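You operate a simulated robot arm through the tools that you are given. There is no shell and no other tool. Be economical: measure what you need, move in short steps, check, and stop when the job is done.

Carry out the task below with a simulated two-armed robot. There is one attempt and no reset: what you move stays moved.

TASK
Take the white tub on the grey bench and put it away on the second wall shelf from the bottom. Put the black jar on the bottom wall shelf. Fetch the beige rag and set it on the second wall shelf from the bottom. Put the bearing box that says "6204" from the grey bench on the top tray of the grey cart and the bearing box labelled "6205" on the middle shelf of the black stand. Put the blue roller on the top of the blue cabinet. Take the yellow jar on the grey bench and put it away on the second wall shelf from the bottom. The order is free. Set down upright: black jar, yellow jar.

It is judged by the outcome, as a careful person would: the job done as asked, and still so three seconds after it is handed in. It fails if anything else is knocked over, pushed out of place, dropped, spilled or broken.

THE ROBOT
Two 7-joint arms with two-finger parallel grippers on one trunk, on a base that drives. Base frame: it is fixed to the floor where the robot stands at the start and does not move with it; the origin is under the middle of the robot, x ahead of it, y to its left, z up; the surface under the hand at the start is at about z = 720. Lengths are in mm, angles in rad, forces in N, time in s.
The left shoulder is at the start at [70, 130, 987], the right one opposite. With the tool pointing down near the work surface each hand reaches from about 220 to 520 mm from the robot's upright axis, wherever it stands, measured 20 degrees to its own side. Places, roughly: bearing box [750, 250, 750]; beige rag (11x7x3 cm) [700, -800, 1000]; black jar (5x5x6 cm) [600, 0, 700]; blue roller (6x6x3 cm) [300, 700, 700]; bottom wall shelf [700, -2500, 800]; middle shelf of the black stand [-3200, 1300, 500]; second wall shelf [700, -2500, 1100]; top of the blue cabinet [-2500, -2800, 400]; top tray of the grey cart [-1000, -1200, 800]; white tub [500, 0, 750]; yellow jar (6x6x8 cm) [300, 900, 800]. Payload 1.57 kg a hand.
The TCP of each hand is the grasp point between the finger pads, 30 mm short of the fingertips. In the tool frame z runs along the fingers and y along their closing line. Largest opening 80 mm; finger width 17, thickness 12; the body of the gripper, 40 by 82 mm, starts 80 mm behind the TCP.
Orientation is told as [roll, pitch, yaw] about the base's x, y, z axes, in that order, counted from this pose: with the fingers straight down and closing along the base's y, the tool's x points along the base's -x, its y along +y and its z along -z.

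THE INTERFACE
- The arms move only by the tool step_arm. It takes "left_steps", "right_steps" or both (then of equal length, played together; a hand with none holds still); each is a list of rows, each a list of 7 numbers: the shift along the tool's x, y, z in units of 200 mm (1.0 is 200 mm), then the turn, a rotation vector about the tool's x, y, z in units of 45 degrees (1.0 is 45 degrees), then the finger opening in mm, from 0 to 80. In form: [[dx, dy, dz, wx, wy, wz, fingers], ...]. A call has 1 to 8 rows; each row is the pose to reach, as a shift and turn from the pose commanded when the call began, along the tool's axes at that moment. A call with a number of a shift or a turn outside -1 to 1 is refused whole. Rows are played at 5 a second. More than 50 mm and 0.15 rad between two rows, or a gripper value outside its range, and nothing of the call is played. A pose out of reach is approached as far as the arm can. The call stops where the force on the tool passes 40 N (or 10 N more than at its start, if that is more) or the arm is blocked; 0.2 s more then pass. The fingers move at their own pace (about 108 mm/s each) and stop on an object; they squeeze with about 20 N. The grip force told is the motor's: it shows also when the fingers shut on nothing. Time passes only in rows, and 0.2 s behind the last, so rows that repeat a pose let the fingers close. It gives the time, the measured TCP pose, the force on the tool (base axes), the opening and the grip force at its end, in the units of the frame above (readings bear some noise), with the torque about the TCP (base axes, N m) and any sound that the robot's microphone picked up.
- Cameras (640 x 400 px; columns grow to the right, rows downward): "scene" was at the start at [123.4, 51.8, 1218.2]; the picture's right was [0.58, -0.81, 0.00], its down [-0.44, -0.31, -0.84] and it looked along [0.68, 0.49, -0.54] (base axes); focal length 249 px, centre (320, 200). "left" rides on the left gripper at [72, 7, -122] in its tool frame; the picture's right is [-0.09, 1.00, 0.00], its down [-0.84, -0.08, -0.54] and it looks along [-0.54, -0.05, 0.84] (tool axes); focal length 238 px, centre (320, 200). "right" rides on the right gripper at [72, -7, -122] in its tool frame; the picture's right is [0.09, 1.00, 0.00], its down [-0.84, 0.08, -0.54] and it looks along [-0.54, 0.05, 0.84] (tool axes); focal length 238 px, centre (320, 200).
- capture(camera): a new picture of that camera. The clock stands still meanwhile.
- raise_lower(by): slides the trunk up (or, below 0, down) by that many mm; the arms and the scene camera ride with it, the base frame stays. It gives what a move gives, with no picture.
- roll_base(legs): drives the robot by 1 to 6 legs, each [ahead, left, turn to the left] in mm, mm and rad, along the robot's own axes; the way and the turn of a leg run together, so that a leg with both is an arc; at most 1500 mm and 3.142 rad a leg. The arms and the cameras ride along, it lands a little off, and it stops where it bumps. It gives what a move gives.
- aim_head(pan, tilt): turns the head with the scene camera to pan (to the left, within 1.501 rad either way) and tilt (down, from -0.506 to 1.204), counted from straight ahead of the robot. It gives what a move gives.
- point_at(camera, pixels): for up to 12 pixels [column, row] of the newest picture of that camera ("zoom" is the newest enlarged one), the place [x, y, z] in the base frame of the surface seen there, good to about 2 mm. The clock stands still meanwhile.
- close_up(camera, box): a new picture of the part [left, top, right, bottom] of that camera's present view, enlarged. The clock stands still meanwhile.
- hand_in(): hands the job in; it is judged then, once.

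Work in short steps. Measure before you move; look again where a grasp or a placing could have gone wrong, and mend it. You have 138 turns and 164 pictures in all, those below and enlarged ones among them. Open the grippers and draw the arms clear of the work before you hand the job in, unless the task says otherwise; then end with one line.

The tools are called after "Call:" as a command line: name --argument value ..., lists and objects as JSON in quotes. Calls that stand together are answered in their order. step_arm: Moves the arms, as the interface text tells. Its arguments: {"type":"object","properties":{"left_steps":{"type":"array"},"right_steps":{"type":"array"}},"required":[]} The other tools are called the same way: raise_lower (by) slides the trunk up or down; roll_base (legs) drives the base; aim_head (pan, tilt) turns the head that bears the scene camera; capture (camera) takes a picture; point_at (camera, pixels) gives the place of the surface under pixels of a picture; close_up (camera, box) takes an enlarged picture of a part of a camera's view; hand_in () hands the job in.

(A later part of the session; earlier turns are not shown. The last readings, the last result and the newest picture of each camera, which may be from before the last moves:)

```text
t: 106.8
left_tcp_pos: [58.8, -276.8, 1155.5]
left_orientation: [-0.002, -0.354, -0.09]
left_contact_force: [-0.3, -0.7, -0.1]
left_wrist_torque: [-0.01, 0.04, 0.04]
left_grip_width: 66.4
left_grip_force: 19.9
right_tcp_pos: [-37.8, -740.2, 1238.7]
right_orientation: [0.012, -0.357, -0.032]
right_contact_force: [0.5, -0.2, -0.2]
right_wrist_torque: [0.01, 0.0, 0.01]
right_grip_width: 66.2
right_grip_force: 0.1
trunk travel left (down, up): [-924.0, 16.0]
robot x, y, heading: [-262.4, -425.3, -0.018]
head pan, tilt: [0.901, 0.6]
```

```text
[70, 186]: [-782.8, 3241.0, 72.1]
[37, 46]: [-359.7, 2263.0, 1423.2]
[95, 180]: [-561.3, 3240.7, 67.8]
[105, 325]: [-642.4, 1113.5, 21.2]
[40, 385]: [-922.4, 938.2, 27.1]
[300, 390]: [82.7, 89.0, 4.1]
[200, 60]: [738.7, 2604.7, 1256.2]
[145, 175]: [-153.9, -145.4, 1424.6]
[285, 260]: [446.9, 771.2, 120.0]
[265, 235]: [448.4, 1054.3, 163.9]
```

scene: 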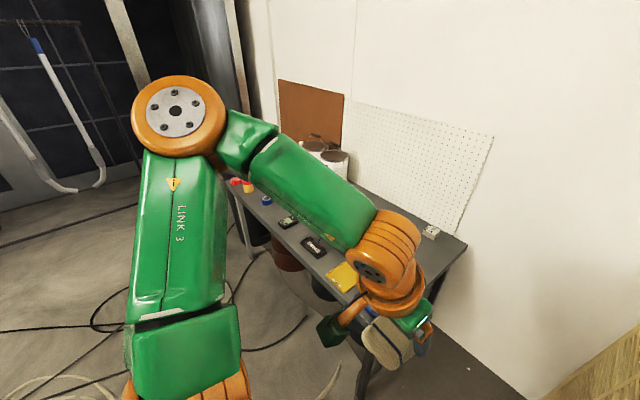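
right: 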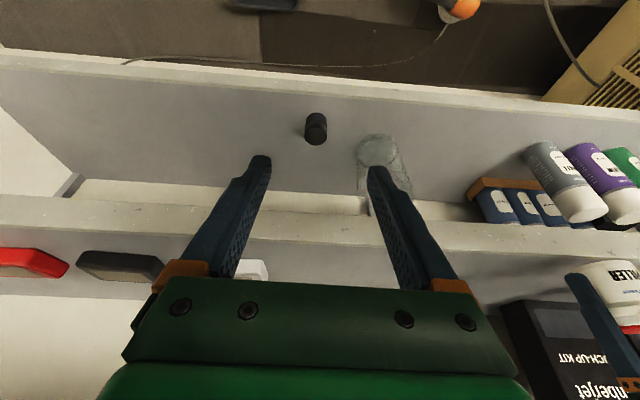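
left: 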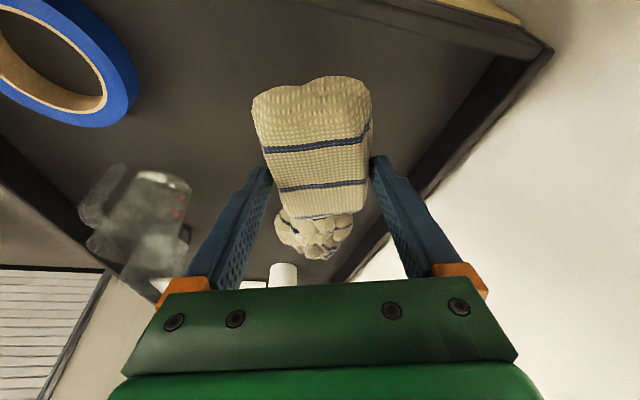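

All clear. I strafe left 1375 mm to stand near the yellow jar, raise the left hand (rag) and lower the trunk.

Call:
roll_base --legs '[[0, 690, 0.018], [0, 690, 0]]'

Call:
step_arm --left_steps '[[-0.06, 0, -0.18, 0, 0, 0, 30], [-0.12, 0, -0.36, 0, 0, 0, 30], [-0.171, 0, -0.47, 0, 0, 0, 30]]' --right_steps '[[0, 0.15, 0, 0, 0.1, 0, 66], [0, 0.3, 0, 0, 0.2, 0, 73], [0, 0.45, 0, 0, 0.3, 0, 80]]'

Call:
raise_lower --by -280

Call:
aim_head --pan 0.0 --tilt 0.8

Call:
capture --camera "scene"

```text
t: 114.2
left_tcp_pos: [71.1, 1133.9, 1156.8]
left_orientation: [-0.002, -0.353, -0.072]
left_contact_force: [0.1, -0.2, -0.1]
left_wrist_torque: [0.02, 0.01, -0.02]
left_grip_width: 65.9
left_grip_force: 20.2
right_tcp_pos: [-18.0, 667.1, 1240.0]
right_orientation: [0.015, -0.357, -0.015]
right_contact_force: [-0.4, -0.4, 0.6]
right_wrist_torque: [0.02, 0.0, 0.03]
right_grip_width: 65.9
right_grip_force: 0.0
trunk travel left (down, up): [-924.0, 16.0]
robot x, y, heading: [-249.3, 981.0, -0.004]
head pan, tilt: [0.901, 0.6]
```

```text
t: 115.0
left_tcp_pos: [70.3, 1137.7, 1256.3]
left_orientation: [-0.005, -0.35, -0.072]
left_contact_force: [-0.2, 0.7, -0.3]
left_wrist_torque: [0.01, 0.02, -0.02]
left_grip_width: 65.8
left_grip_force: 20.2
right_tcp_pos: [-16.8, 762.4, 1239.6]
right_orientation: [0.012, -0.118, -0.012]
right_contact_force: [0.4, 0.7, 0.2]
right_wrist_torque: [-0.01, -0.01, 0.04]
right_grip_width: 79.9
right_grip_force: 0.0
trunk travel left (down, up): [-924.0, 16.0]
robot x, y, heading: [-252.7, 982.9, 0.002]
head pan, tilt: [0.901, 0.6]
```

```text
t: 117.8
left_tcp_pos: [69.2, 1134.5, 977.3]
left_orientation: [-0.003, -0.353, -0.071]
left_contact_force: [-0.3, 0.3, 0.1]
left_wrist_torque: [0.03, 0.01, 0.0]
left_grip_width: 66.1
left_grip_force: 19.7
right_tcp_pos: [-17.1, 759.1, 958.6]
right_orientation: [0.011, -0.121, -0.012]
right_contact_force: [1.1, -0.1, 0.4]
right_wrist_torque: [-0.01, 0.01, 0.01]
right_grip_width: 79.9
right_grip_force: 0.0
trunk travel left (down, up): [-644.0, 296.0]
robot x, y, heading: [-253.8, 980.9, -0.0]
head pan, tilt: [0.901, 0.6]
```

```text
t: 119.0
left_tcp_pos: [70.0, 1134.2, 975.8]
left_orientation: [-0.002, -0.352, -0.072]
left_contact_force: [0.5, -0.1, -0.9]
left_wrist_torque: [0.01, 0.01, 0.01]
left_grip_width: 66.1
left_grip_force: 19.9
right_tcp_pos: [-17.1, 757.9, 957.1]
right_orientation: [0.013, -0.12, -0.012]
right_contact_force: [0.5, 0.4, 0.2]
right_wrist_torque: [0.0, -0.01, 0.04]
right_grip_width: 79.8
right_grip_force: 0.0
trunk travel left (down, up): [-644.0, 296.0]
robot x, y, heading: [-253.7, 983.7, -0.004]
head pan, tilt: [0.0, 0.799]
```

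```text
108 pictures are left
```

scene: 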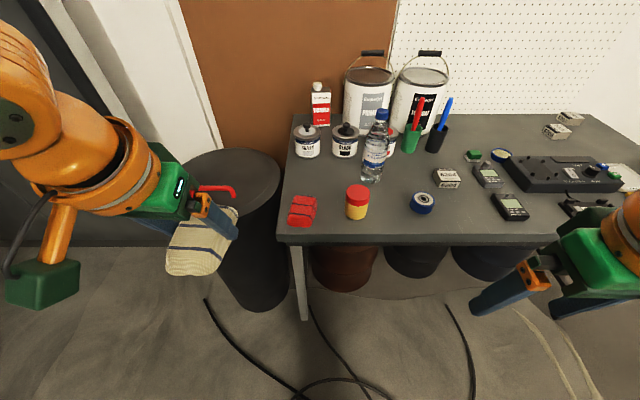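

I measure the yellow jar, roller, red rag next to it, the barrel's handle and the bottle.

Call:
close_up --camera "scene" --box '[280, 160, 460, 240]'

Call:
point_at --camera "scene" --pixels '[[357, 188], [347, 192], [368, 192], [357, 215], [422, 198], [316, 205], [228, 190], [200, 190], [373, 175], [290, 235], [447, 174], [235, 195]]'

```text
3.56 times, centred on (370, 200) of scene
```

zoom: 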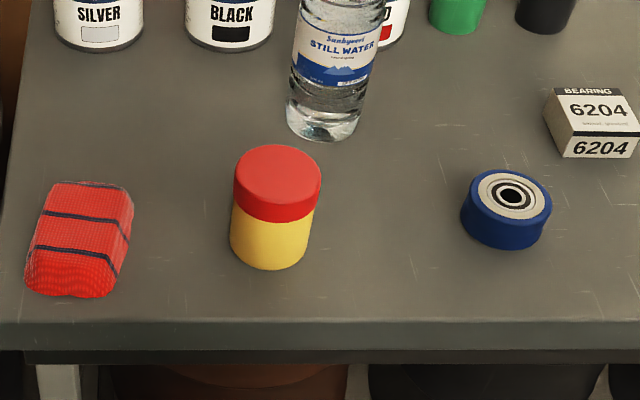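

```text
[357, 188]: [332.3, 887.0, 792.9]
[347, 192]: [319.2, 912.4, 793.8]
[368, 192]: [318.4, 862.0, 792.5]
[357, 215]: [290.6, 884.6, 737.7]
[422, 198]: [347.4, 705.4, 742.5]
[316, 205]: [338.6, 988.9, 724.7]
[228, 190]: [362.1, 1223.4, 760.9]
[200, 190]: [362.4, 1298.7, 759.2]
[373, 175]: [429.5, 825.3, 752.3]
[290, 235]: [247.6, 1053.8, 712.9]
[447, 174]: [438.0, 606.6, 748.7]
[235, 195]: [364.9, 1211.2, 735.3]
```

Yellow jar centre (320,887), top 793; surroundings clear. I drive 170 mm ahead and 25 mm left.

Call:
roll_base --legs '[[170, 25, 0]]'

```text
t: 120.5
left_tcp_pos: [237.9, 1159.6, 977.1]
left_orientation: [-0.002, -0.354, -0.07]
left_contact_force: [-0.4, 0.6, -0.7]
left_wrist_torque: [0.0, -0.01, 0.0]
left_grip_width: 66.2
left_grip_force: 20.3
right_tcp_pos: [152.3, 783.6, 959.0]
right_orientation: [0.014, -0.121, -0.011]
right_contact_force: [0.0, 0.5, -0.3]
right_wrist_torque: [0.01, 0.0, 0.0]
right_grip_width: 80.1
right_grip_force: 0.0
trunk travel left (down, up): [-644.0, 296.0]
robot x, y, heading: [-81.2, 1006.8, -0.004]
head pan, tilt: [0.0, 0.799]
```

I move the right hand over the yellow jar, tilting to 20°.

Call:
step_arm --right_steps '[[-0.15, 0.1, 0.1, 0, -0.05, 0, 80], [-0.3, 0.2, 0.22, 0, -0.1, 0, 80], [-0.45, 0.3, 0.34, 0, -0.16, 0, 80], [-0.6, 0.4, 0.46, 0, -0.22, 0, 80], [-0.7, 0.47, 0.56, 0, -0.27, 0, 80], [-0.768, 0.517, 0.642, 0, -0.293, 0, 80], [-0.768, 0.517, 0.642, 0, -0.293, 0, 80]]'

Call:
capture --camera "right"

```text
t: 122.0
left_tcp_pos: [238.4, 1159.3, 977.4]
left_orientation: [-0.002, -0.352, -0.07]
left_contact_force: [0.6, 0.2, -0.2]
left_wrist_torque: [0.01, -0.01, 0.02]
left_grip_width: 66.1
left_grip_force: 19.7
right_tcp_pos: [322.7, 888.7, 851.3]
right_orientation: [0.012, -0.352, -0.014]
right_contact_force: [0.6, 0.3, -0.6]
right_wrist_torque: [-0.01, -0.01, 0.03]
right_grip_width: 79.9
right_grip_force: 0.1
trunk travel left (down, up): [-644.0, 296.0]
robot x, y, heading: [-81.3, 1008.2, -0.002]
head pan, tilt: [0.0, 0.799]
```

```text
106 pictures are left
```

right: 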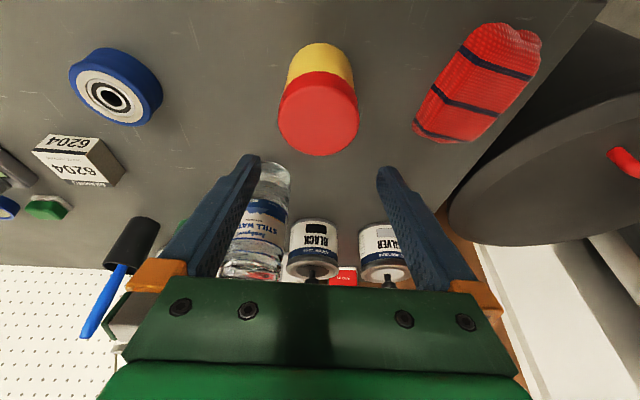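

Centred (jar col 319). I descend 90 mm and close.

Call:
step_arm --right_steps '[[0.06, 0, 0.165, 0, 0, 0, 80], [0.12, 0, 0.33, 0, 0, 0, 80], [0.154, -0.005, 0.423, 0, 0, 0, 80], [0.154, -0.005, 0.423, 0, 0, 0, 80], [0.154, -0.005, 0.423, 0, 0, 0, 35], [0.154, -0.005, 0.423, 0, 0, 0, 35], [0.154, -0.005, 0.423, 0, 0, 0, 35]]'

Call:
capture --camera "right"

```text
t: 123.7
left_tcp_pos: [239.5, 1160.3, 976.0]
left_orientation: [-0.002, -0.353, -0.069]
left_contact_force: [-0.3, -0.7, -0.6]
left_wrist_torque: [-0.02, 0.0, -0.02]
left_grip_width: 66.0
left_grip_force: 20.1
right_tcp_pos: [317.5, 875.8, 769.3]
right_orientation: [0.016, -0.352, -0.014]
right_contact_force: [-0.3, -0.6, -0.2]
right_wrist_torque: [-0.04, 0.03, 0.01]
right_grip_width: 59.4
right_grip_force: 20.2
right hand out of reach, approached as far as the arm can: row 2, 3, 4, 5, 6, 7
trunk travel left (down, up): [-644.0, 296.0]
robot x, y, heading: [-85.5, 1006.1, -0.003]
head pan, tilt: [0.0, 0.799]
```

```text
105 pictures are left
```

right: 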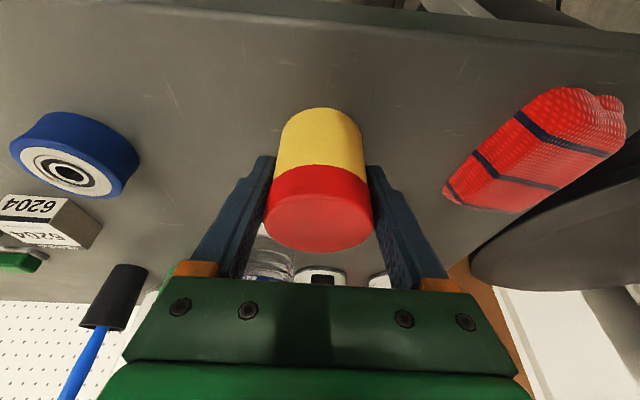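

Gripped at 59.4 mm (the arm slid ~12 mm at its inner limit, but the jar stands straight). I lift it, easing outward.

Call:
step_arm --right_steps '[[-0.068, 0, -0.188, 0, 0, 0, 35], [-0.137, -0.05, -0.376, 0, 0, 0, 35], [-0.205, -0.15, -0.564, 0, 0, 0, 35], [-0.205, -0.3, -0.7, 0, 0, 0, 35], [-0.205, -0.4, -0.8, 0, 0, 0, 35]]'

Call:
capture --camera "right"

Call:
capture --camera "scene"

```text
t: 124.8
left_tcp_pos: [238.1, 1158.5, 977.6]
left_orientation: [-0.001, -0.351, -0.07]
left_contact_force: [-0.8, 0.1, -0.3]
left_wrist_torque: [0.01, 0.0, 0.02]
left_grip_width: 66.0
left_grip_force: 20.0
right_tcp_pos: [298.6, 791.6, 933.3]
right_orientation: [0.014, -0.351, -0.015]
right_contact_force: [0.5, -0.2, -1.2]
right_wrist_torque: [-0.03, -0.01, 0.03]
right_grip_width: 59.1
right_grip_force: 19.6
trunk travel left (down, up): [-644.0, 296.0]
robot x, y, heading: [-85.9, 1004.4, -0.002]
head pan, tilt: [0.0, 0.799]
```

```text
104 pictures are left
```

right: 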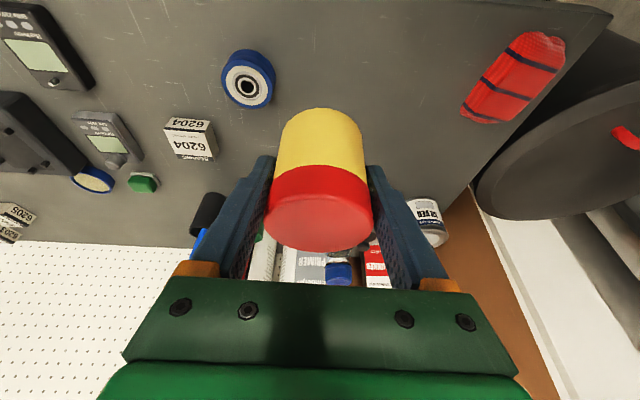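

```text
103 pictures are left
```

scene: 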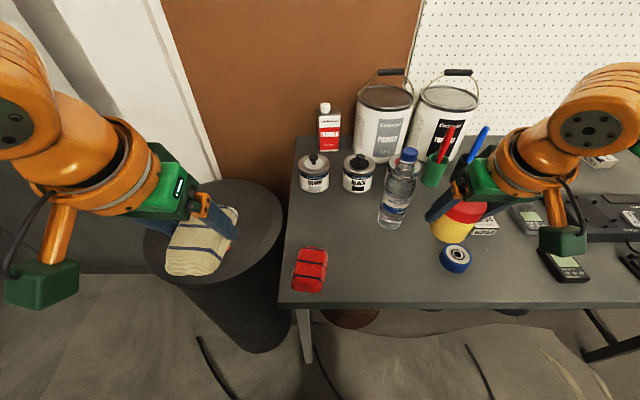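

Yellow jar and rag both held. I back off and strafe right to the shelves in two stages.

Call:
roll_base --legs '[[-215, 0, 0], [0, -1200, 0], [0, -600, 0]]'

```text
t: 135.2
left_tcp_pos: [13.5, -645.1, 977.5]
left_orientation: [-0.002, -0.353, -0.071]
left_contact_force: [0.9, -0.3, -0.4]
left_wrist_torque: [0.0, 0.02, 0.04]
left_grip_width: 66.3
left_grip_force: 19.8
right_tcp_pos: [76.0, -1011.7, 934.0]
right_orientation: [0.012, -0.349, -0.015]
right_contact_force: [-1.1, 1.2, -1.1]
right_wrist_torque: [0.02, 0.02, -0.01]
right_grip_width: 59.0
right_grip_force: 20.0
trunk travel left (down, up): [-644.0, 296.0]
robot x, y, heading: [-306.7, -799.2, -0.002]
head pan, tilt: [0.0, 0.799]
```

I bring the left hand (rag) back and outward, and drive on to y≈-2425, then raise the trunk for shelf 2.

Call:
step_arm --left_steps '[[0.09, 0.14, -0.035, 0, 0, 0, 30], [0.18, 0.28, -0.07, 0, 0, 0, 30], [0.28, 0.42, -0.105, 0, 0, 0, 30], [0.38, 0.56, -0.14, 0, 0, 0, 30], [0.47, 0.697, -0.173, 0, 0, 0, 30]]'

Call:
roll_base --legs '[[0, -810, 0], [0, -815, 0]]'

Call:
raise_lower --by 254

Call:
aim_head --pan 0.0 --tilt 0.4

Call:
capture --camera "scene"

```text
t: 136.4
left_tcp_pos: [-71.0, -505.4, 977.1]
left_orientation: [0.015, -0.346, -0.082]
left_contact_force: [-0.2, 1.6, -0.1]
left_wrist_torque: [0.01, 0.0, 0.0]
left_grip_width: 66.0
left_grip_force: 20.0
left hand out of reach, approached as far as the arm can: row 5
right_tcp_pos: [75.8, -1012.5, 933.4]
right_orientation: [0.013, -0.35, -0.016]
right_contact_force: [-0.4, -0.4, -2.0]
right_wrist_torque: [-0.02, 0.0, -0.03]
right_grip_width: 58.7
right_grip_force: 20.5
trunk travel left (down, up): [-644.0, 296.0]
robot x, y, heading: [-306.4, -797.5, -0.001]
head pan, tilt: [0.0, 0.799]
```

```text
t: 144.7
left_tcp_pos: [-67.0, -2121.6, 977.9]
left_orientation: [0.014, -0.347, -0.072]
left_contact_force: [0.4, -0.3, -0.1]
left_wrist_torque: [-0.04, 0.01, 0.02]
left_grip_width: 66.0
left_grip_force: 20.5
right_tcp_pos: [81.9, -2627.3, 933.9]
right_orientation: [0.012, -0.348, -0.009]
right_contact_force: [-0.5, 0.5, -1.5]
right_wrist_torque: [0.01, 0.02, 0.0]
right_grip_width: 59.1
right_grip_force: 20.0
trunk travel left (down, up): [-644.0, 296.0]
robot x, y, heading: [-305.7, -2413.9, 0.003]
head pan, tilt: [0.0, 0.799]
```

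```text
t: 147.3
left_tcp_pos: [-66.9, -2120.6, 1231.5]
left_orientation: [0.012, -0.35, -0.07]
left_contact_force: [-0.3, 0.2, 0.1]
left_wrist_torque: [0.02, 0.01, 0.02]
left_grip_width: 65.9
left_grip_force: 19.8
right_tcp_pos: [81.7, -2627.4, 1187.2]
right_orientation: [0.013, -0.348, -0.01]
right_contact_force: [-0.3, 0.3, -1.8]
right_wrist_torque: [0.0, -0.01, -0.01]
right_grip_width: 58.8
right_grip_force: 20.1
trunk travel left (down, up): [-898.0, 42.0]
robot x, y, heading: [-302.8, -2412.7, -0.001]
head pan, tilt: [0.0, 0.799]
```

```text
t: 148.2
left_tcp_pos: [-67.0, -2121.2, 1232.2]
left_orientation: [0.013, -0.348, -0.072]
left_contact_force: [-0.8, -0.3, -1.1]
left_wrist_torque: [-0.01, 0.03, -0.02]
left_grip_width: 66.1
left_grip_force: 20.0
right_tcp_pos: [81.7, -2627.0, 1187.6]
right_orientation: [0.011, -0.348, -0.009]
right_contact_force: [-0.2, -0.2, -1.2]
right_wrist_torque: [0.01, 0.0, 0.03]
right_grip_width: 58.9
right_grip_force: 19.8
trunk travel left (down, up): [-898.0, 42.0]
robot x, y, heading: [-301.4, -2416.9, 0.004]
head pan, tilt: [0.0, 0.4]
```

```text
102 pictures are left
```

scene: 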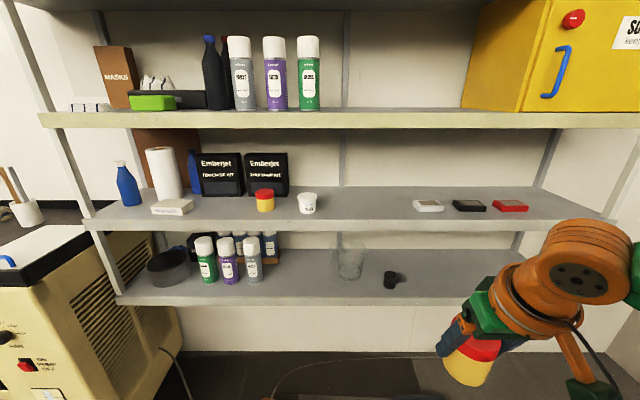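

All as left. I drive ahead 540 mm with the jar 16 mm above shelf 2 at y≈-2627.

Call:
roll_base --legs '[[440, 0, 0]]'

Call:
roll_base --legs '[[100, 0, 0]]'

Call:
aim_head --pan -0.4 --tilt 0.3

Call:
capture --camera "scene"

Call:
capture --camera "right"

```text
t: 150.8
left_tcp_pos: [376.6, -2123.0, 1232.5]
left_orientation: [0.013, -0.352, -0.079]
left_contact_force: [-0.6, 0.4, -0.4]
left_wrist_torque: [0.01, -0.03, -0.03]
left_grip_width: 66.2
left_grip_force: 19.7
right_tcp_pos: [523.2, -2629.1, 1187.8]
right_orientation: [0.013, -0.352, -0.012]
right_contact_force: [-0.7, -1.0, -2.1]
right_wrist_torque: [0.03, 0.0, -0.03]
right_grip_width: 58.9
right_grip_force: 20.0
trunk travel left (down, up): [-898.0, 42.0]
robot x, y, heading: [141.5, -2412.1, 0.003]
head pan, tilt: [0.0, 0.4]
```

```text
t: 152.0
left_tcp_pos: [471.0, -2121.8, 1234.5]
left_orientation: [0.012, -0.356, -0.076]
left_contact_force: [-0.3, -0.4, -0.2]
left_wrist_torque: [-0.03, -0.04, 0.01]
left_grip_width: 65.9
left_grip_force: 19.8
right_tcp_pos: [618.4, -2628.5, 1190.2]
right_orientation: [0.012, -0.357, -0.013]
right_contact_force: [-0.4, 0.0, -0.9]
right_wrist_torque: [0.0, 0.0, -0.02]
right_grip_width: 59.2
right_grip_force: 19.6
trunk travel left (down, up): [-898.0, 42.0]
robot x, y, heading: [239.8, -2418.2, -0.003]
head pan, tilt: [0.0, 0.4]
```

```text
t: 152.9
left_tcp_pos: [478.8, -2121.4, 1232.5]
left_orientation: [0.013, -0.35, -0.076]
left_contact_force: [0.0, 0.3, -0.9]
left_wrist_torque: [0.01, 0.0, 0.05]
left_grip_width: 66.1
left_grip_force: 20.5
right_tcp_pos: [625.6, -2629.3, 1187.3]
right_orientation: [0.014, -0.35, -0.014]
right_contact_force: [0.0, 0.0, -2.0]
right_wrist_torque: [-0.02, 0.0, 0.03]
right_grip_width: 59.0
right_grip_force: 19.9
trunk travel left (down, up): [-898.0, 42.0]
robot x, y, heading: [241.7, -2418.2, -0.004]
head pan, tilt: [-0.4, 0.3]
```

```text
101 pictures are left
```

scene: 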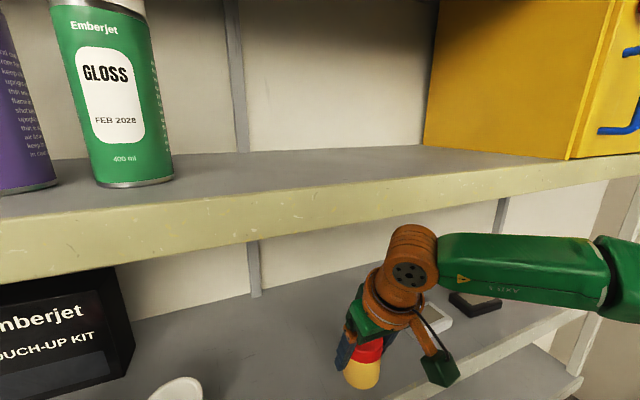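

```text
100 pictures are left
```

right: 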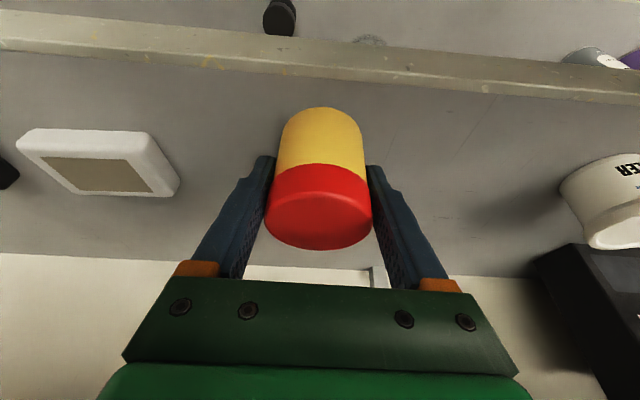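

Jar is over the shelf, clear of the white device. I move 20 mm deeper and lower 16 mm, then read force.

Call:
step_arm --right_steps '[[-0.047, 0, 0.017, 0, 0, 0, 35], [-0.094, 0, 0.034, 0, 0, 0, 35], [-0.08, 0, 0.074, 0, 0, 0, 35], [-0.066, 0, 0.11, 0, 0, 0, 35], [-0.066, 0, 0.11, 0, 0, 0, 35]]'

Call:
capture --camera "right"

```text
t: 154.1
left_tcp_pos: [478.3, -2122.8, 1233.1]
left_orientation: [0.012, -0.348, -0.075]
left_contact_force: [-0.7, 0.2, -0.6]
left_wrist_torque: [0.0, -0.01, 0.0]
left_grip_width: 66.0
left_grip_force: 19.9
right_tcp_pos: [645.6, -2628.8, 1172.1]
right_orientation: [0.012, -0.349, -0.014]
right_contact_force: [0.2, 0.2, -2.0]
right_wrist_torque: [-0.02, -0.02, 0.01]
right_grip_width: 58.9
right_grip_force: 19.9
trunk travel left (down, up): [-898.0, 42.0]
robot x, y, heading: [238.8, -2414.0, 0.003]
head pan, tilt: [-0.4, 0.3]
```

```text
99 pictures are left
```

right: 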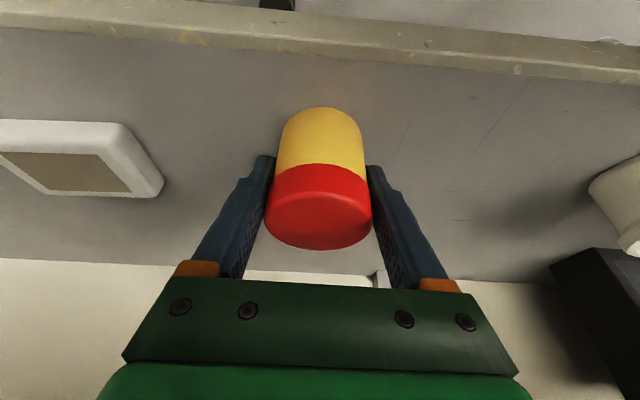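

About 3 mm remain. I lower 3.5 mm, then open.

Call:
step_arm --right_steps '[[0.003, 0, 0.008, 0, 0, 0, 35], [0.006, 0, 0.0165, 0, 0, 0, 35], [0.006, 0, 0.0165, 0, 0, 0, 35], [0.006, 0, 0.0165, 0, 0, 0, 80], [0.006, 0, 0.0165, 0, 0, 0, 80], [0.006, 0, 0.0165, 0, 0, 0, 80]]'

Call:
capture --camera "right"

```text
t: 155.5
left_tcp_pos: [477.4, -2121.1, 1231.9]
left_orientation: [0.011, -0.351, -0.075]
left_contact_force: [0.0, -0.6, 0.0]
left_wrist_torque: [-0.01, 0.03, 0.0]
left_grip_width: 66.1
left_grip_force: 20.1
right_tcp_pos: [645.1, -2629.3, 1168.2]
right_orientation: [0.013, -0.348, -0.014]
right_contact_force: [-0.5, 0.6, 0.2]
right_wrist_torque: [0.0, -0.06, -0.02]
right_grip_width: 79.9
right_grip_force: 0.1
trunk travel left (down, up): [-898.0, 42.0]
robot x, y, heading: [242.1, -2416.5, -0.004]
head pan, tilt: [-0.4, 0.3]
```

```text
98 pictures are left
```

right: 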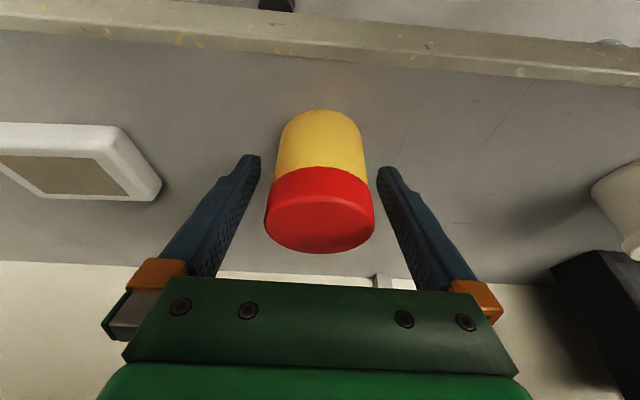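

Released upright. I pull the hand straight back 110 mm, back the base off, bring the left hand with the rag forward, and strafe so it faces y≈-2475.

Call:
step_arm --right_steps '[[0.15, 0, -0.055, 0, 0, 0, 80], [0.33, 0, -0.12, 0, 0, 0, 80], [0.517, 0, -0.188, 0, 0, 0, 80]]'

Call:
roll_base --legs '[[-250, 0, 0], [0, -205, 0]]'

Call:
step_arm --left_steps '[[-0.15, -0.15, 0.06, 0, 0, 0, 30], [-0.3, -0.3, 0.12, 0, 0, 0, 30], [-0.45, -0.45, 0.18, 0, 0, 0, 30], [-0.6, -0.6, 0.26, 0, 0, 0, 30], [-0.64, -0.68, 0.34, 0, 0, 0, 30], [-0.64, -0.7, 0.42, 0, 0, 0, 30]]'

Call:
aim_head --pan 0.1 --tilt 0.4

Call:
capture --camera "scene"

```text
t: 156.3
left_tcp_pos: [476.3, -2124.2, 1233.9]
left_orientation: [0.012, -0.353, -0.075]
left_contact_force: [-0.1, -0.1, -0.5]
left_wrist_torque: [-0.02, -0.02, 0.0]
left_grip_width: 66.4
left_grip_force: 19.7
right_tcp_pos: [531.6, -2628.9, 1166.6]
right_orientation: [0.013, -0.352, -0.015]
right_contact_force: [-1.3, 0.9, 0.6]
right_wrist_torque: [-0.01, -0.03, 0.02]
right_grip_width: 80.1
right_grip_force: 0.1
trunk travel left (down, up): [-898.0, 42.0]
robot x, y, heading: [242.9, -2415.6, 0.0]
head pan, tilt: [-0.4, 0.3]
```

```text
t: 159.3
left_tcp_pos: [230.1, -2321.9, 1231.3]
left_orientation: [0.011, -0.35, -0.077]
left_contact_force: [-0.4, 0.3, -0.7]
left_wrist_torque: [-0.01, 0.01, -0.06]
left_grip_width: 66.2
left_grip_force: 19.8
right_tcp_pos: [285.1, -2828.8, 1166.3]
right_orientation: [0.009, -0.349, -0.014]
right_contact_force: [-0.3, -0.1, 1.2]
right_wrist_torque: [-0.03, 0.0, 0.01]
right_grip_width: 80.1
right_grip_force: 0.1
trunk travel left (down, up): [-898.0, 42.0]
robot x, y, heading: [-4.6, -2620.0, 0.001]
head pan, tilt: [-0.4, 0.3]
```

```text
t: 160.7
left_tcp_pos: [367.8, -2477.7, 1194.1]
left_orientation: [0.01, -0.349, -0.08]
left_contact_force: [-0.1, 0.6, 0.0]
left_wrist_torque: [-0.04, 0.01, 0.01]
left_grip_width: 66.1
left_grip_force: 19.7
right_tcp_pos: [285.6, -2832.5, 1166.6]
right_orientation: [0.013, -0.35, -0.013]
right_contact_force: [0.2, 1.0, 0.6]
right_wrist_torque: [-0.03, 0.01, 0.02]
right_grip_width: 79.8
right_grip_force: 0.0
trunk travel left (down, up): [-898.0, 42.0]
robot x, y, heading: [-4.9, -2624.0, -0.003]
head pan, tilt: [-0.4, 0.3]
```

```text
t: 161.6
left_tcp_pos: [368.1, -2478.1, 1194.2]
left_orientation: [0.012, -0.35, -0.076]
left_contact_force: [0.3, -0.7, -0.5]
left_wrist_torque: [0.02, 0.0, 0.02]
left_grip_width: 66.1
left_grip_force: 19.9
right_tcp_pos: [284.5, -2833.5, 1165.7]
right_orientation: [0.014, -0.351, -0.016]
right_contact_force: [-0.3, 0.0, -0.2]
right_wrist_torque: [-0.01, -0.01, -0.01]
right_grip_width: 80.0
right_grip_force: 0.0
trunk travel left (down, up): [-898.0, 42.0]
robot x, y, heading: [-6.4, -2620.6, -0.004]
head pan, tilt: [0.099, 0.4]
```

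```text
97 pictures are left
```

scene: 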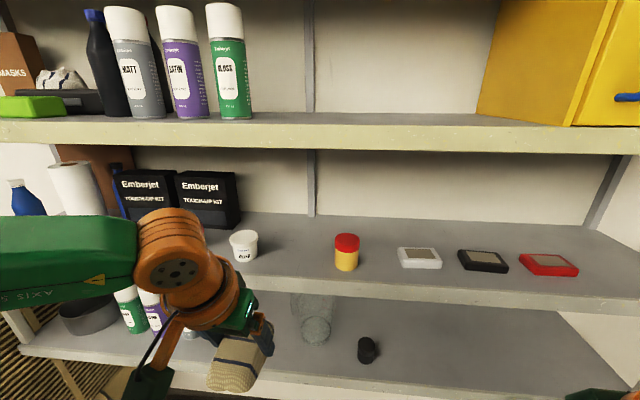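

Free space between tub and yellow jar for the rag. I lower the left hand 15 mm, then drive ahead 285 mm and 15 mm right.

Call:
step_arm --left_steps '[[0.026, 0, 0.07, 0, 0, 0, 30], [0.026, 0, 0.07, 0, 0, 0, 30]]'

Call:
roll_base --legs '[[285, -15, 0]]'

Call:
aim_head --pan 0.3 --tilt 0.4

Call:
capture --camera "scene"

Call:
capture --camera "left"

```text
t: 162.2
left_tcp_pos: [368.7, -2477.2, 1180.2]
left_orientation: [0.013, -0.353, -0.079]
left_contact_force: [0.6, 0.3, -0.1]
left_wrist_torque: [-0.01, 0.01, -0.02]
left_grip_width: 66.1
left_grip_force: 20.1
right_tcp_pos: [284.3, -2833.4, 1166.0]
right_orientation: [0.012, -0.351, -0.015]
right_contact_force: [0.7, -1.1, -0.1]
right_wrist_torque: [0.01, -0.02, 0.0]
right_grip_width: 80.0
right_grip_force: 0.1
trunk travel left (down, up): [-898.0, 42.0]
robot x, y, heading: [-9.1, -2619.7, -0.004]
head pan, tilt: [0.099, 0.4]
```

```text
t: 164.2
left_tcp_pos: [640.4, -2493.7, 1180.6]
left_orientation: [0.012, -0.353, -0.079]
left_contact_force: [0.7, 0.1, 0.0]
left_wrist_torque: [-0.03, 0.02, 0.0]
left_grip_width: 66.1
left_grip_force: 19.8
right_tcp_pos: [556.0, -2849.2, 1167.0]
right_orientation: [0.013, -0.351, -0.012]
right_contact_force: [-0.6, -0.1, 0.1]
right_wrist_torque: [-0.03, -0.04, 0.0]
right_grip_width: 80.0
right_grip_force: 0.0
trunk travel left (down, up): [-898.0, 42.0]
robot x, y, heading: [265.9, -2636.8, -0.001]
head pan, tilt: [0.099, 0.4]
```

```text
t: 164.9
left_tcp_pos: [642.1, -2493.6, 1180.6]
left_orientation: [0.012, -0.351, -0.077]
left_contact_force: [0.0, -0.3, 0.1]
left_wrist_torque: [0.01, -0.03, -0.02]
left_grip_width: 66.1
left_grip_force: 20.3
right_tcp_pos: [559.2, -2848.9, 1164.4]
right_orientation: [0.012, -0.35, -0.016]
right_contact_force: [-0.8, 0.4, -0.2]
right_wrist_torque: [0.02, 0.0, -0.02]
right_grip_width: 80.1
right_grip_force: 0.1
trunk travel left (down, up): [-898.0, 42.0]
robot x, y, heading: [268.1, -2636.9, -0.003]
head pan, tilt: [0.3, 0.4]
```

```text
96 pictures are left
```

scene: 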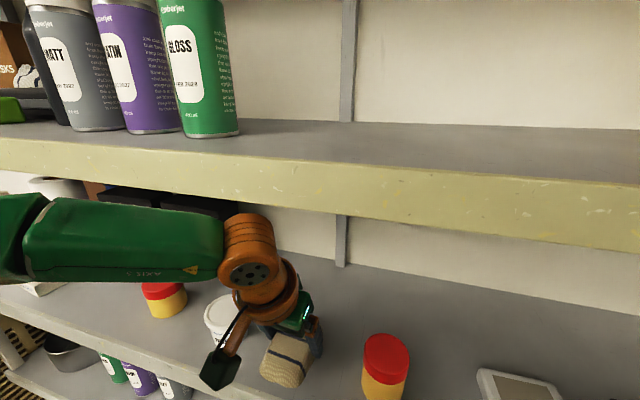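

```text
95 pictures are left
```

left: 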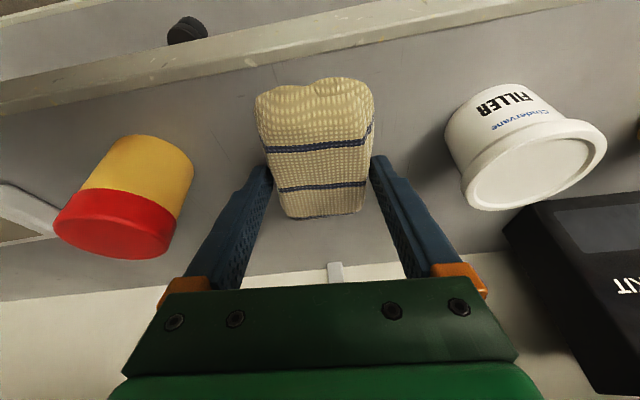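

Between tub and jar with room each side. I move 22 mm deeper, lower 26 mm and open.

Call:
step_arm --left_steps '[[-0.103, 0, 0.038, 0, 0, 0, 30], [-0.08, 0, 0.1, 0, 0, 0, 30], [-0.06, 0, 0.155, 0, 0, 0, 30], [-0.059, 0, 0.16, 0, 0, 0, 30], [-0.059, 0, 0.16, 0, 0, 0, 80], [-0.059, 0, 0.16, 0, 0, 0, 80], [-0.059, 0, 0.16, 0, 0, 0, 80]]'

Call:
capture --camera "left"

```text
t: 166.5
left_tcp_pos: [663.3, -2494.6, 1153.9]
left_orientation: [0.012, -0.351, -0.078]
left_contact_force: [0.1, -0.9, -0.1]
left_wrist_torque: [-0.01, 0.01, -0.01]
left_grip_width: 80.0
left_grip_force: 0.1
right_tcp_pos: [558.4, -2849.0, 1166.3]
right_orientation: [0.012, -0.353, -0.014]
right_contact_force: [-0.1, -0.8, 0.3]
right_wrist_torque: [0.03, -0.03, 0.0]
right_grip_width: 79.8
right_grip_force: 0.0
trunk travel left (down, up): [-898.0, 42.0]
robot x, y, heading: [270.8, -2635.6, -0.0]
head pan, tilt: [0.3, 0.4]
```

```text
94 pictures are left
```

left: 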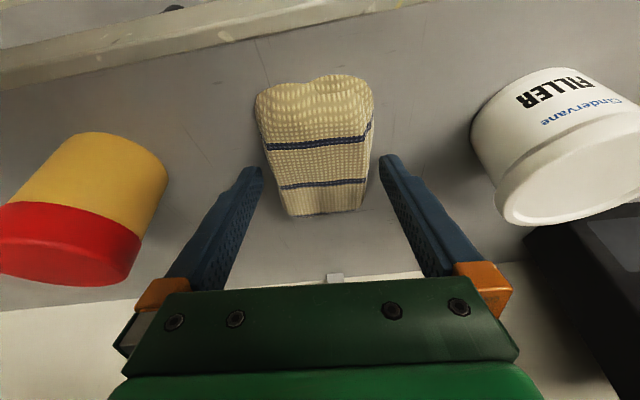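

Released. I lift 40 mm clear of the rag and back the base off.

Call:
step_arm --left_steps '[[-0.034, 0, -0.094, 0, 0, 0, 80], [-0.068, 0, -0.188, 0, 0, 0, 80], [-0.068, 0, -0.188, 0, 0, 0, 80]]'

Call:
roll_base --legs '[[-560, 0, 0]]'

Call:
aim_head --pan 0.1 --tilt 0.4

Call:
capture --camera "scene"

```text
t: 167.3
left_tcp_pos: [661.0, -2493.8, 1188.7]
left_orientation: [0.015, -0.343, -0.081]
left_contact_force: [-0.5, -0.1, 0.2]
left_wrist_torque: [0.04, 0.02, 0.02]
left_grip_width: 79.9
left_grip_force: 0.1
right_tcp_pos: [559.9, -2848.3, 1163.4]
right_orientation: [0.013, -0.351, -0.015]
right_contact_force: [-0.3, 0.2, -0.5]
right_wrist_torque: [-0.03, 0.0, 0.01]
right_grip_width: 79.9
right_grip_force: 0.1
trunk travel left (down, up): [-898.0, 42.0]
robot x, y, heading: [266.8, -2633.7, -0.006]
head pan, tilt: [0.3, 0.4]
```

```text
t: 170.6
left_tcp_pos: [91.3, -2492.9, 1193.7]
left_orientation: [0.011, -0.348, -0.075]
left_contact_force: [-0.1, -0.3, -0.1]
left_wrist_torque: [0.01, -0.02, -0.01]
left_grip_width: 80.0
left_grip_force: 0.0
right_tcp_pos: [-12.9, -2846.7, 1164.7]
right_orientation: [0.01, -0.348, -0.011]
right_contact_force: [-1.5, -0.2, 0.0]
right_wrist_torque: [-0.01, 0.01, -0.02]
right_grip_width: 79.9
right_grip_force: 0.1
trunk travel left (down, up): [-898.0, 42.0]
robot x, y, heading: [-303.3, -2635.1, -0.002]
head pan, tilt: [0.3, 0.4]
```

```text
t: 171.3
left_tcp_pos: [89.4, -2493.4, 1194.3]
left_orientation: [0.011, -0.349, -0.075]
left_contact_force: [-0.6, 0.5, 0.0]
left_wrist_torque: [-0.01, 0.0, 0.0]
left_grip_width: 79.9
left_grip_force: 0.0
right_tcp_pos: [-11.7, -2847.9, 1165.8]
right_orientation: [0.013, -0.35, -0.013]
right_contact_force: [-0.8, -0.3, 0.2]
right_wrist_torque: [-0.02, 0.0, -0.01]
right_grip_width: 79.8
right_grip_force: 0.0
trunk travel left (down, up): [-898.0, 42.0]
robot x, y, heading: [-307.3, -2634.1, 0.002]
head pan, tilt: [0.099, 0.4]
```

```text
93 pictures are left
```

scene: 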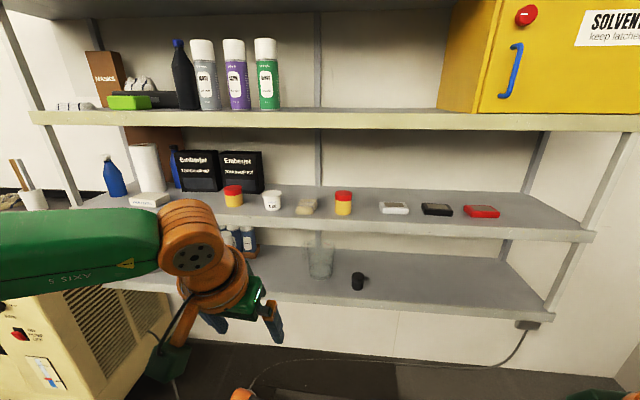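

Shelves are done: tub, rag, yellow jar on shelf 2, black jar on the bottom one. Next I return to the bench for the 6204 box, with robot y≈430.

Call:
roll_base --legs '[[0, 1030, 0], [0, 1030, 0], [0, 1010, 0]]'

Call:
raise_lower --by -274

Call:
aim_head --pan 0.2 --tilt 0.8

Call:
capture --camera "scene"

```text
t: 186.2
left_tcp_pos: [78.8, 541.5, 1194.2]
left_orientation: [0.013, -0.351, -0.069]
left_contact_force: [-0.2, 0.1, -0.2]
left_wrist_torque: [0.01, -0.01, 0.0]
left_grip_width: 80.1
left_grip_force: 0.0
right_tcp_pos: [-21.2, 185.6, 1165.5]
right_orientation: [0.015, -0.352, -0.003]
right_contact_force: [-0.2, 0.4, -0.3]
right_wrist_torque: [0.02, 0.0, 0.02]
right_grip_width: 80.1
right_grip_force: 0.1
trunk travel left (down, up): [-898.0, 42.0]
robot x, y, heading: [-315.4, 396.1, 0.007]
head pan, tilt: [0.099, 0.4]
```

```text
t: 189.0
left_tcp_pos: [79.7, 543.0, 919.2]
left_orientation: [0.012, -0.349, -0.066]
left_contact_force: [-0.2, -0.3, 0.1]
left_wrist_torque: [0.0, -0.03, 0.0]
left_grip_width: 80.3
left_grip_force: 0.0
right_tcp_pos: [-21.3, 186.0, 891.8]
right_orientation: [0.012, -0.352, -0.004]
right_contact_force: [-0.3, 0.4, 0.3]
right_wrist_torque: [-0.01, -0.02, 0.0]
right_grip_width: 80.1
right_grip_force: 0.0
trunk travel left (down, up): [-624.0, 316.0]
robot x, y, heading: [-316.3, 396.2, 0.002]
head pan, tilt: [0.099, 0.4]
```

```text
t: 189.8
left_tcp_pos: [77.3, 542.2, 920.6]
left_orientation: [0.012, -0.35, -0.065]
left_contact_force: [0.2, 0.2, -0.2]
left_wrist_torque: [-0.03, 0.04, -0.01]
left_grip_width: 79.8
left_grip_force: 0.0
right_tcp_pos: [-22.1, 186.7, 891.0]
right_orientation: [0.014, -0.351, -0.003]
right_contact_force: [0.4, 1.3, 0.8]
right_wrist_torque: [0.0, 0.0, 0.0]
right_grip_width: 80.0
right_grip_force: 0.1
trunk travel left (down, up): [-624.0, 316.0]
robot x, y, heading: [-314.3, 397.7, 0.011]
head pan, tilt: [0.201, 0.799]
```

```text
92 pictures are left
```

scene: 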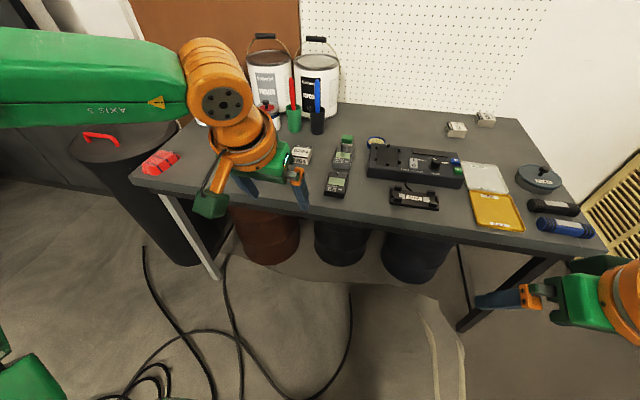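

The 6204 box sits near (439,606). I drive so that the left hand stands above it.

Call:
roll_base --legs '[[345, 55, 0]]'

Call:
capture --camera "left"

```text
t: 192.1
left_tcp_pos: [425.7, 598.6, 919.4]
left_orientation: [0.013, -0.351, -0.071]
left_contact_force: [0.1, 0.3, -0.4]
left_wrist_torque: [0.02, -0.03, -0.01]
left_grip_width: 80.1
left_grip_force: 0.1
right_tcp_pos: [324.8, 242.8, 892.7]
right_orientation: [0.011, -0.35, -0.007]
right_contact_force: [0.4, 1.2, 0.7]
right_wrist_torque: [0.02, 0.03, 0.0]
right_grip_width: 80.2
right_grip_force: 0.0
trunk travel left (down, up): [-624.0, 316.0]
robot x, y, heading: [33.1, 450.9, 0.01]
head pan, tilt: [0.201, 0.799]
```

```text
91 pictures are left
```

left: 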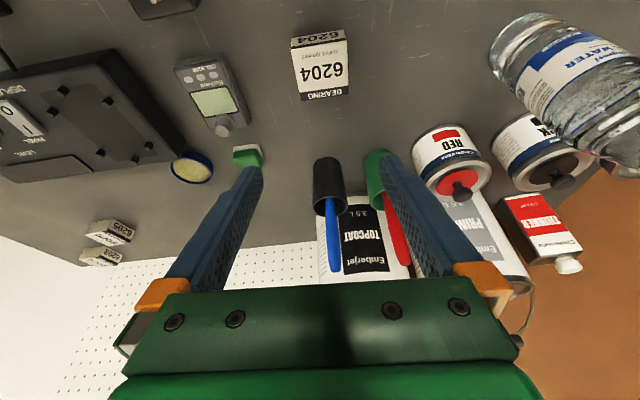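

I measure the 6204 box's top corners.

Call:
point_at --camera "left" --pixels '[[295, 50], [342, 42], [347, 92], [302, 98], [320, 70], [346, 100], [275, 75], [365, 70]]'

```text
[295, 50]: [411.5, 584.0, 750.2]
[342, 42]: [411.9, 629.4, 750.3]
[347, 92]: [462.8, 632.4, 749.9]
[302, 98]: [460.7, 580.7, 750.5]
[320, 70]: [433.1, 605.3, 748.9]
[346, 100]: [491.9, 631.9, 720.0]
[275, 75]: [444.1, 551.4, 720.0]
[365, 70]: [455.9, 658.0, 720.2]
```

Box spans x 411–463, y 582–631. I level the hand and bring it above the centre (437,607).

Call:
step_arm --left_steps '[[0.018, 0.011, 0.085, -0.008, 0.11, -0.02, 80], [0.036, 0.023, 0.17, -0.015, 0.22, -0.04, 80], [0.054, 0.035, 0.26, -0.023, 0.335, -0.063, 80], [0.072, 0.046, 0.346, -0.03, 0.447, -0.085, 80], [0.072, 0.046, 0.346, -0.03, 0.447, -0.085, 80]]'

Call:
capture --camera "left"

```text
t: 193.3
left_tcp_pos: [434.1, 611.3, 850.2]
left_orientation: [0.019, -0.004, 0.003]
left_contact_force: [-0.4, 0.6, -0.1]
left_wrist_torque: [-0.01, -0.03, 0.03]
left_grip_width: 79.9
left_grip_force: 0.1
left hand out of reach, approached as far as the arm can: row 4, 5
right_tcp_pos: [326.7, 244.3, 893.6]
right_orientation: [0.011, -0.351, -0.008]
right_contact_force: [-0.8, 0.4, -0.9]
right_wrist_torque: [-0.02, 0.0, 0.03]
right_grip_width: 80.1
right_grip_force: 0.1
trunk travel left (down, up): [-624.0, 316.0]
robot x, y, heading: [32.6, 452.0, 0.002]
head pan, tilt: [0.201, 0.799]
```

```text
90 pictures are left
```

left: 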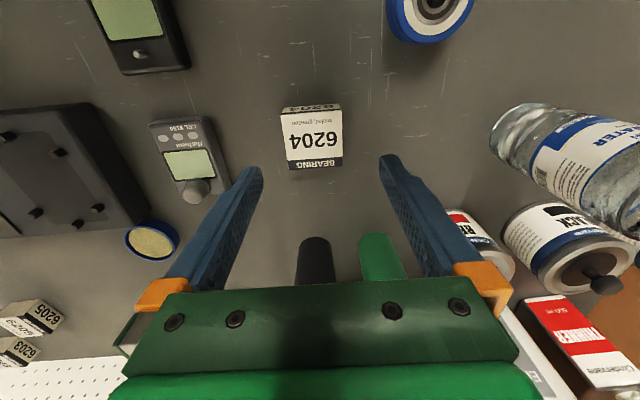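

Nearly centred (4 mm off in y). I check the pen cups' distance before descending.

Call:
point_at --camera "left" --pixels '[[315, 245], [378, 245], [318, 275], [385, 275], [215, 180], [313, 140], [286, 140], [340, 135]]'

```text
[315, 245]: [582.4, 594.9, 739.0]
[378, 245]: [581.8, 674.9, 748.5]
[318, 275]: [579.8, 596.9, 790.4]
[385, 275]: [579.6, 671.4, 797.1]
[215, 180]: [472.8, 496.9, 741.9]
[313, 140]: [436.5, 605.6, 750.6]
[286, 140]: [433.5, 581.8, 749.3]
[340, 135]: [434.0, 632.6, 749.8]
```

Clear. I descend to z≈754 and close on the box.

Call:
step_arm --left_steps '[[-0.01, -0.02, 0.2, 0, 0, 0, 80], [-0.015, -0.02, 0.38, 0, 0, 0, 80], [-0.015, -0.02, 0.48, 0, 0, 0, 80], [-0.015, -0.02, 0.48, 0, 0, 0, 80], [-0.015, -0.02, 0.48, 0, 0, 0, 30], [-0.015, -0.02, 0.48, 0, 0, 0, 30], [-0.015, -0.02, 0.48, 0, 0, 0, 30]]'

Call:
capture --camera "left"

```text
t: 194.0
left_tcp_pos: [429.6, 617.0, 778.5]
left_orientation: [0.012, -0.016, 0.002]
left_contact_force: [-0.5, -0.2, 1.4]
left_wrist_torque: [0.04, -0.01, 0.0]
left_grip_width: 80.2
left_grip_force: 0.1
left hand out of reach, approached as far as the arm can: row 1, 2, 3
right_tcp_pos: [324.6, 243.1, 892.2]
right_orientation: [0.013, -0.352, -0.006]
right_contact_force: [0.2, 0.1, 0.4]
right_wrist_torque: [0.04, 0.01, -0.03]
right_grip_width: 80.1
right_grip_force: 0.0
trunk travel left (down, up): [-624.0, 316.0]
robot x, y, heading: [31.5, 450.5, 0.003]
head pan, tilt: [0.201, 0.799]
stopped in row 3 (left hand): the force on the tool passed its limit at 54 N (the readings are from after the stop); the commanded pose is now the measured one
```

```text
89 pictures are left
```

left: 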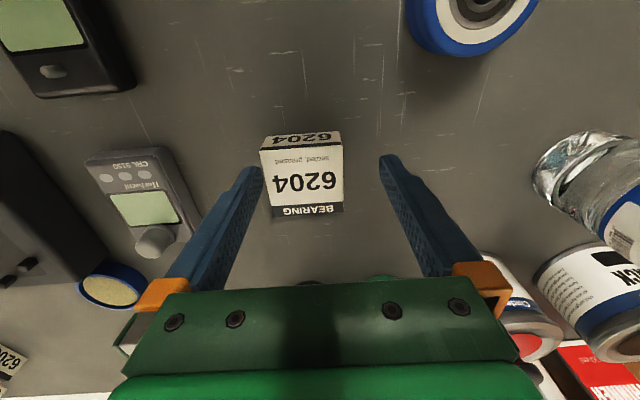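

The arm drifted off at its inner limit and touched near the box top (tips at 748). I lift 70 mm, then move the base closer so the target is well within reach.

Call:
step_arm --left_steps '[[0, 0, -0.2, 0, 0, 0, 80], [0.1, 0.05, -0.35, 0, 0, 0, 80], [0.25, 0.1, -0.35, 0, 0, 0, 80]]'

Call:
roll_base --legs '[[60, -35, 0]]'

Call:
capture --camera "left"

Call:
capture --camera "scene"

```text
t: 194.8
left_tcp_pos: [378.3, 636.1, 847.0]
left_orientation: [0.013, -0.017, 0.004]
left_contact_force: [0.2, 0.6, 0.0]
left_wrist_torque: [-0.03, 0.0, -0.02]
left_grip_width: 80.1
left_grip_force: 0.1
right_tcp_pos: [325.4, 243.6, 892.2]
right_orientation: [0.013, -0.354, -0.006]
right_contact_force: [0.2, 0.2, 0.4]
right_wrist_torque: [0.01, 0.01, 0.0]
right_grip_width: 80.2
right_grip_force: 0.1
trunk travel left (down, up): [-624.0, 316.0]
robot x, y, heading: [33.6, 455.9, 0.005]
head pan, tilt: [0.201, 0.799]
```

```text
t: 195.8
left_tcp_pos: [440.4, 601.4, 847.2]
left_orientation: [0.014, -0.015, 0.005]
left_contact_force: [0.0, 0.0, 0.4]
left_wrist_torque: [-0.02, 0.01, 0.0]
left_grip_width: 79.8
left_grip_force: 0.1
right_tcp_pos: [386.0, 208.7, 891.7]
right_orientation: [0.013, -0.352, -0.006]
right_contact_force: [-0.2, -0.2, -1.0]
right_wrist_torque: [0.04, 0.0, -0.01]
right_grip_width: 79.9
right_grip_force: 0.0
trunk travel left (down, up): [-624.0, 316.0]
robot x, y, heading: [89.3, 418.5, 0.007]
head pan, tilt: [0.201, 0.799]
```

```text
88 pictures are left
```

left: 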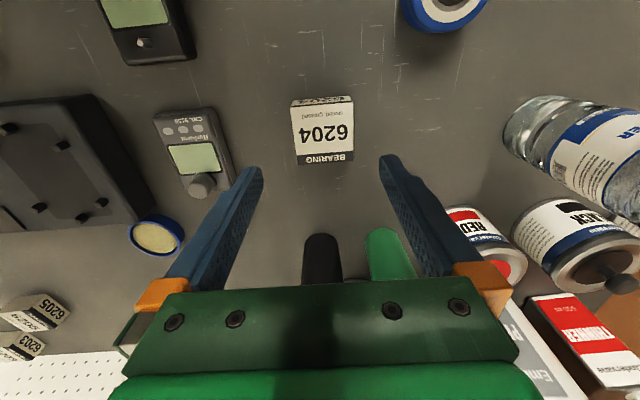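

```text
87 pictures are left
```

scene: 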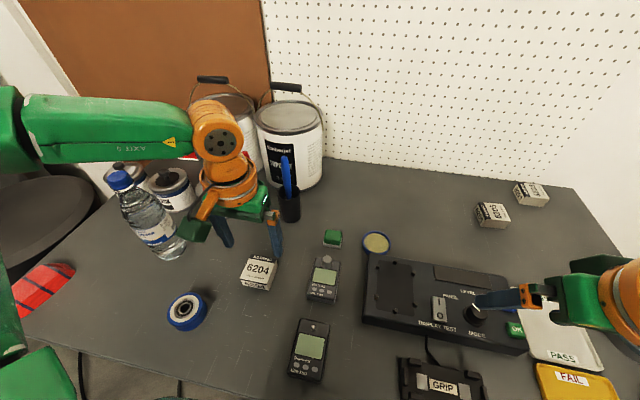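

I re-measure the box in the new left view.

Call:
point_at --camera "left" --pixels '[[295, 132], [351, 128], [322, 104], [324, 160], [322, 130]]'

```text
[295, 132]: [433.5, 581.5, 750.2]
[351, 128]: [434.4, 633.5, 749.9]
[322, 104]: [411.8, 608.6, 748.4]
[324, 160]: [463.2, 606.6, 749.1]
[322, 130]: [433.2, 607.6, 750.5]
```

Unmoved, centre (437,607). I descend 92 mm with 6 mm y-correction and close.

Call:
step_arm --left_steps '[[0.01, 0.03, 0.15, 0, 0, 0, 80], [0.015, 0.03, 0.32, 0, 0, 0, 80], [0.015, 0.03, 0.462, 0, 0, 0, 80], [0.015, 0.03, 0.462, 0, 0, 0, 80], [0.015, 0.03, 0.462, 0, 0, 0, 30], [0.015, 0.03, 0.462, 0, 0, 0, 30], [0.015, 0.03, 0.462, 0, 0, 0, 30]]'

Call:
capture --camera "left"

```text
t: 197.4
left_tcp_pos: [438.1, 609.0, 755.3]
left_orientation: [0.012, -0.013, 0.003]
left_contact_force: [-1.3, 0.2, -0.6]
left_wrist_torque: [-0.02, 0.02, 0.01]
left_grip_width: 55.5
left_grip_force: 20.3
right_tcp_pos: [387.1, 210.0, 891.4]
right_orientation: [0.012, -0.35, -0.007]
right_contact_force: [-0.2, -0.6, -0.6]
right_wrist_torque: [0.01, 0.03, 0.01]
right_grip_width: 79.9
right_grip_force: 0.1
trunk travel left (down, up): [-624.0, 316.0]
robot x, y, heading: [88.2, 418.2, 0.004]
head pan, tilt: [0.201, 0.799]
```

```text
86 pictures are left
```

left: 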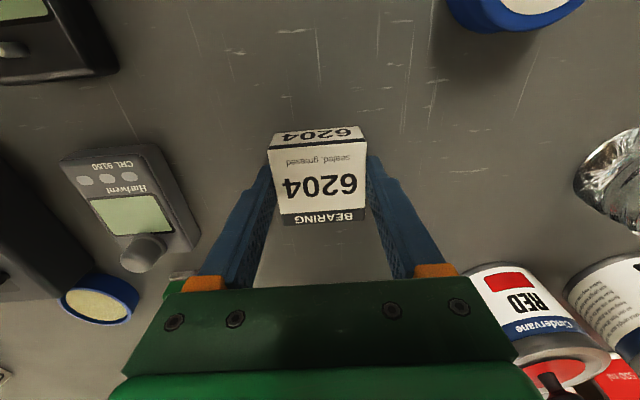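

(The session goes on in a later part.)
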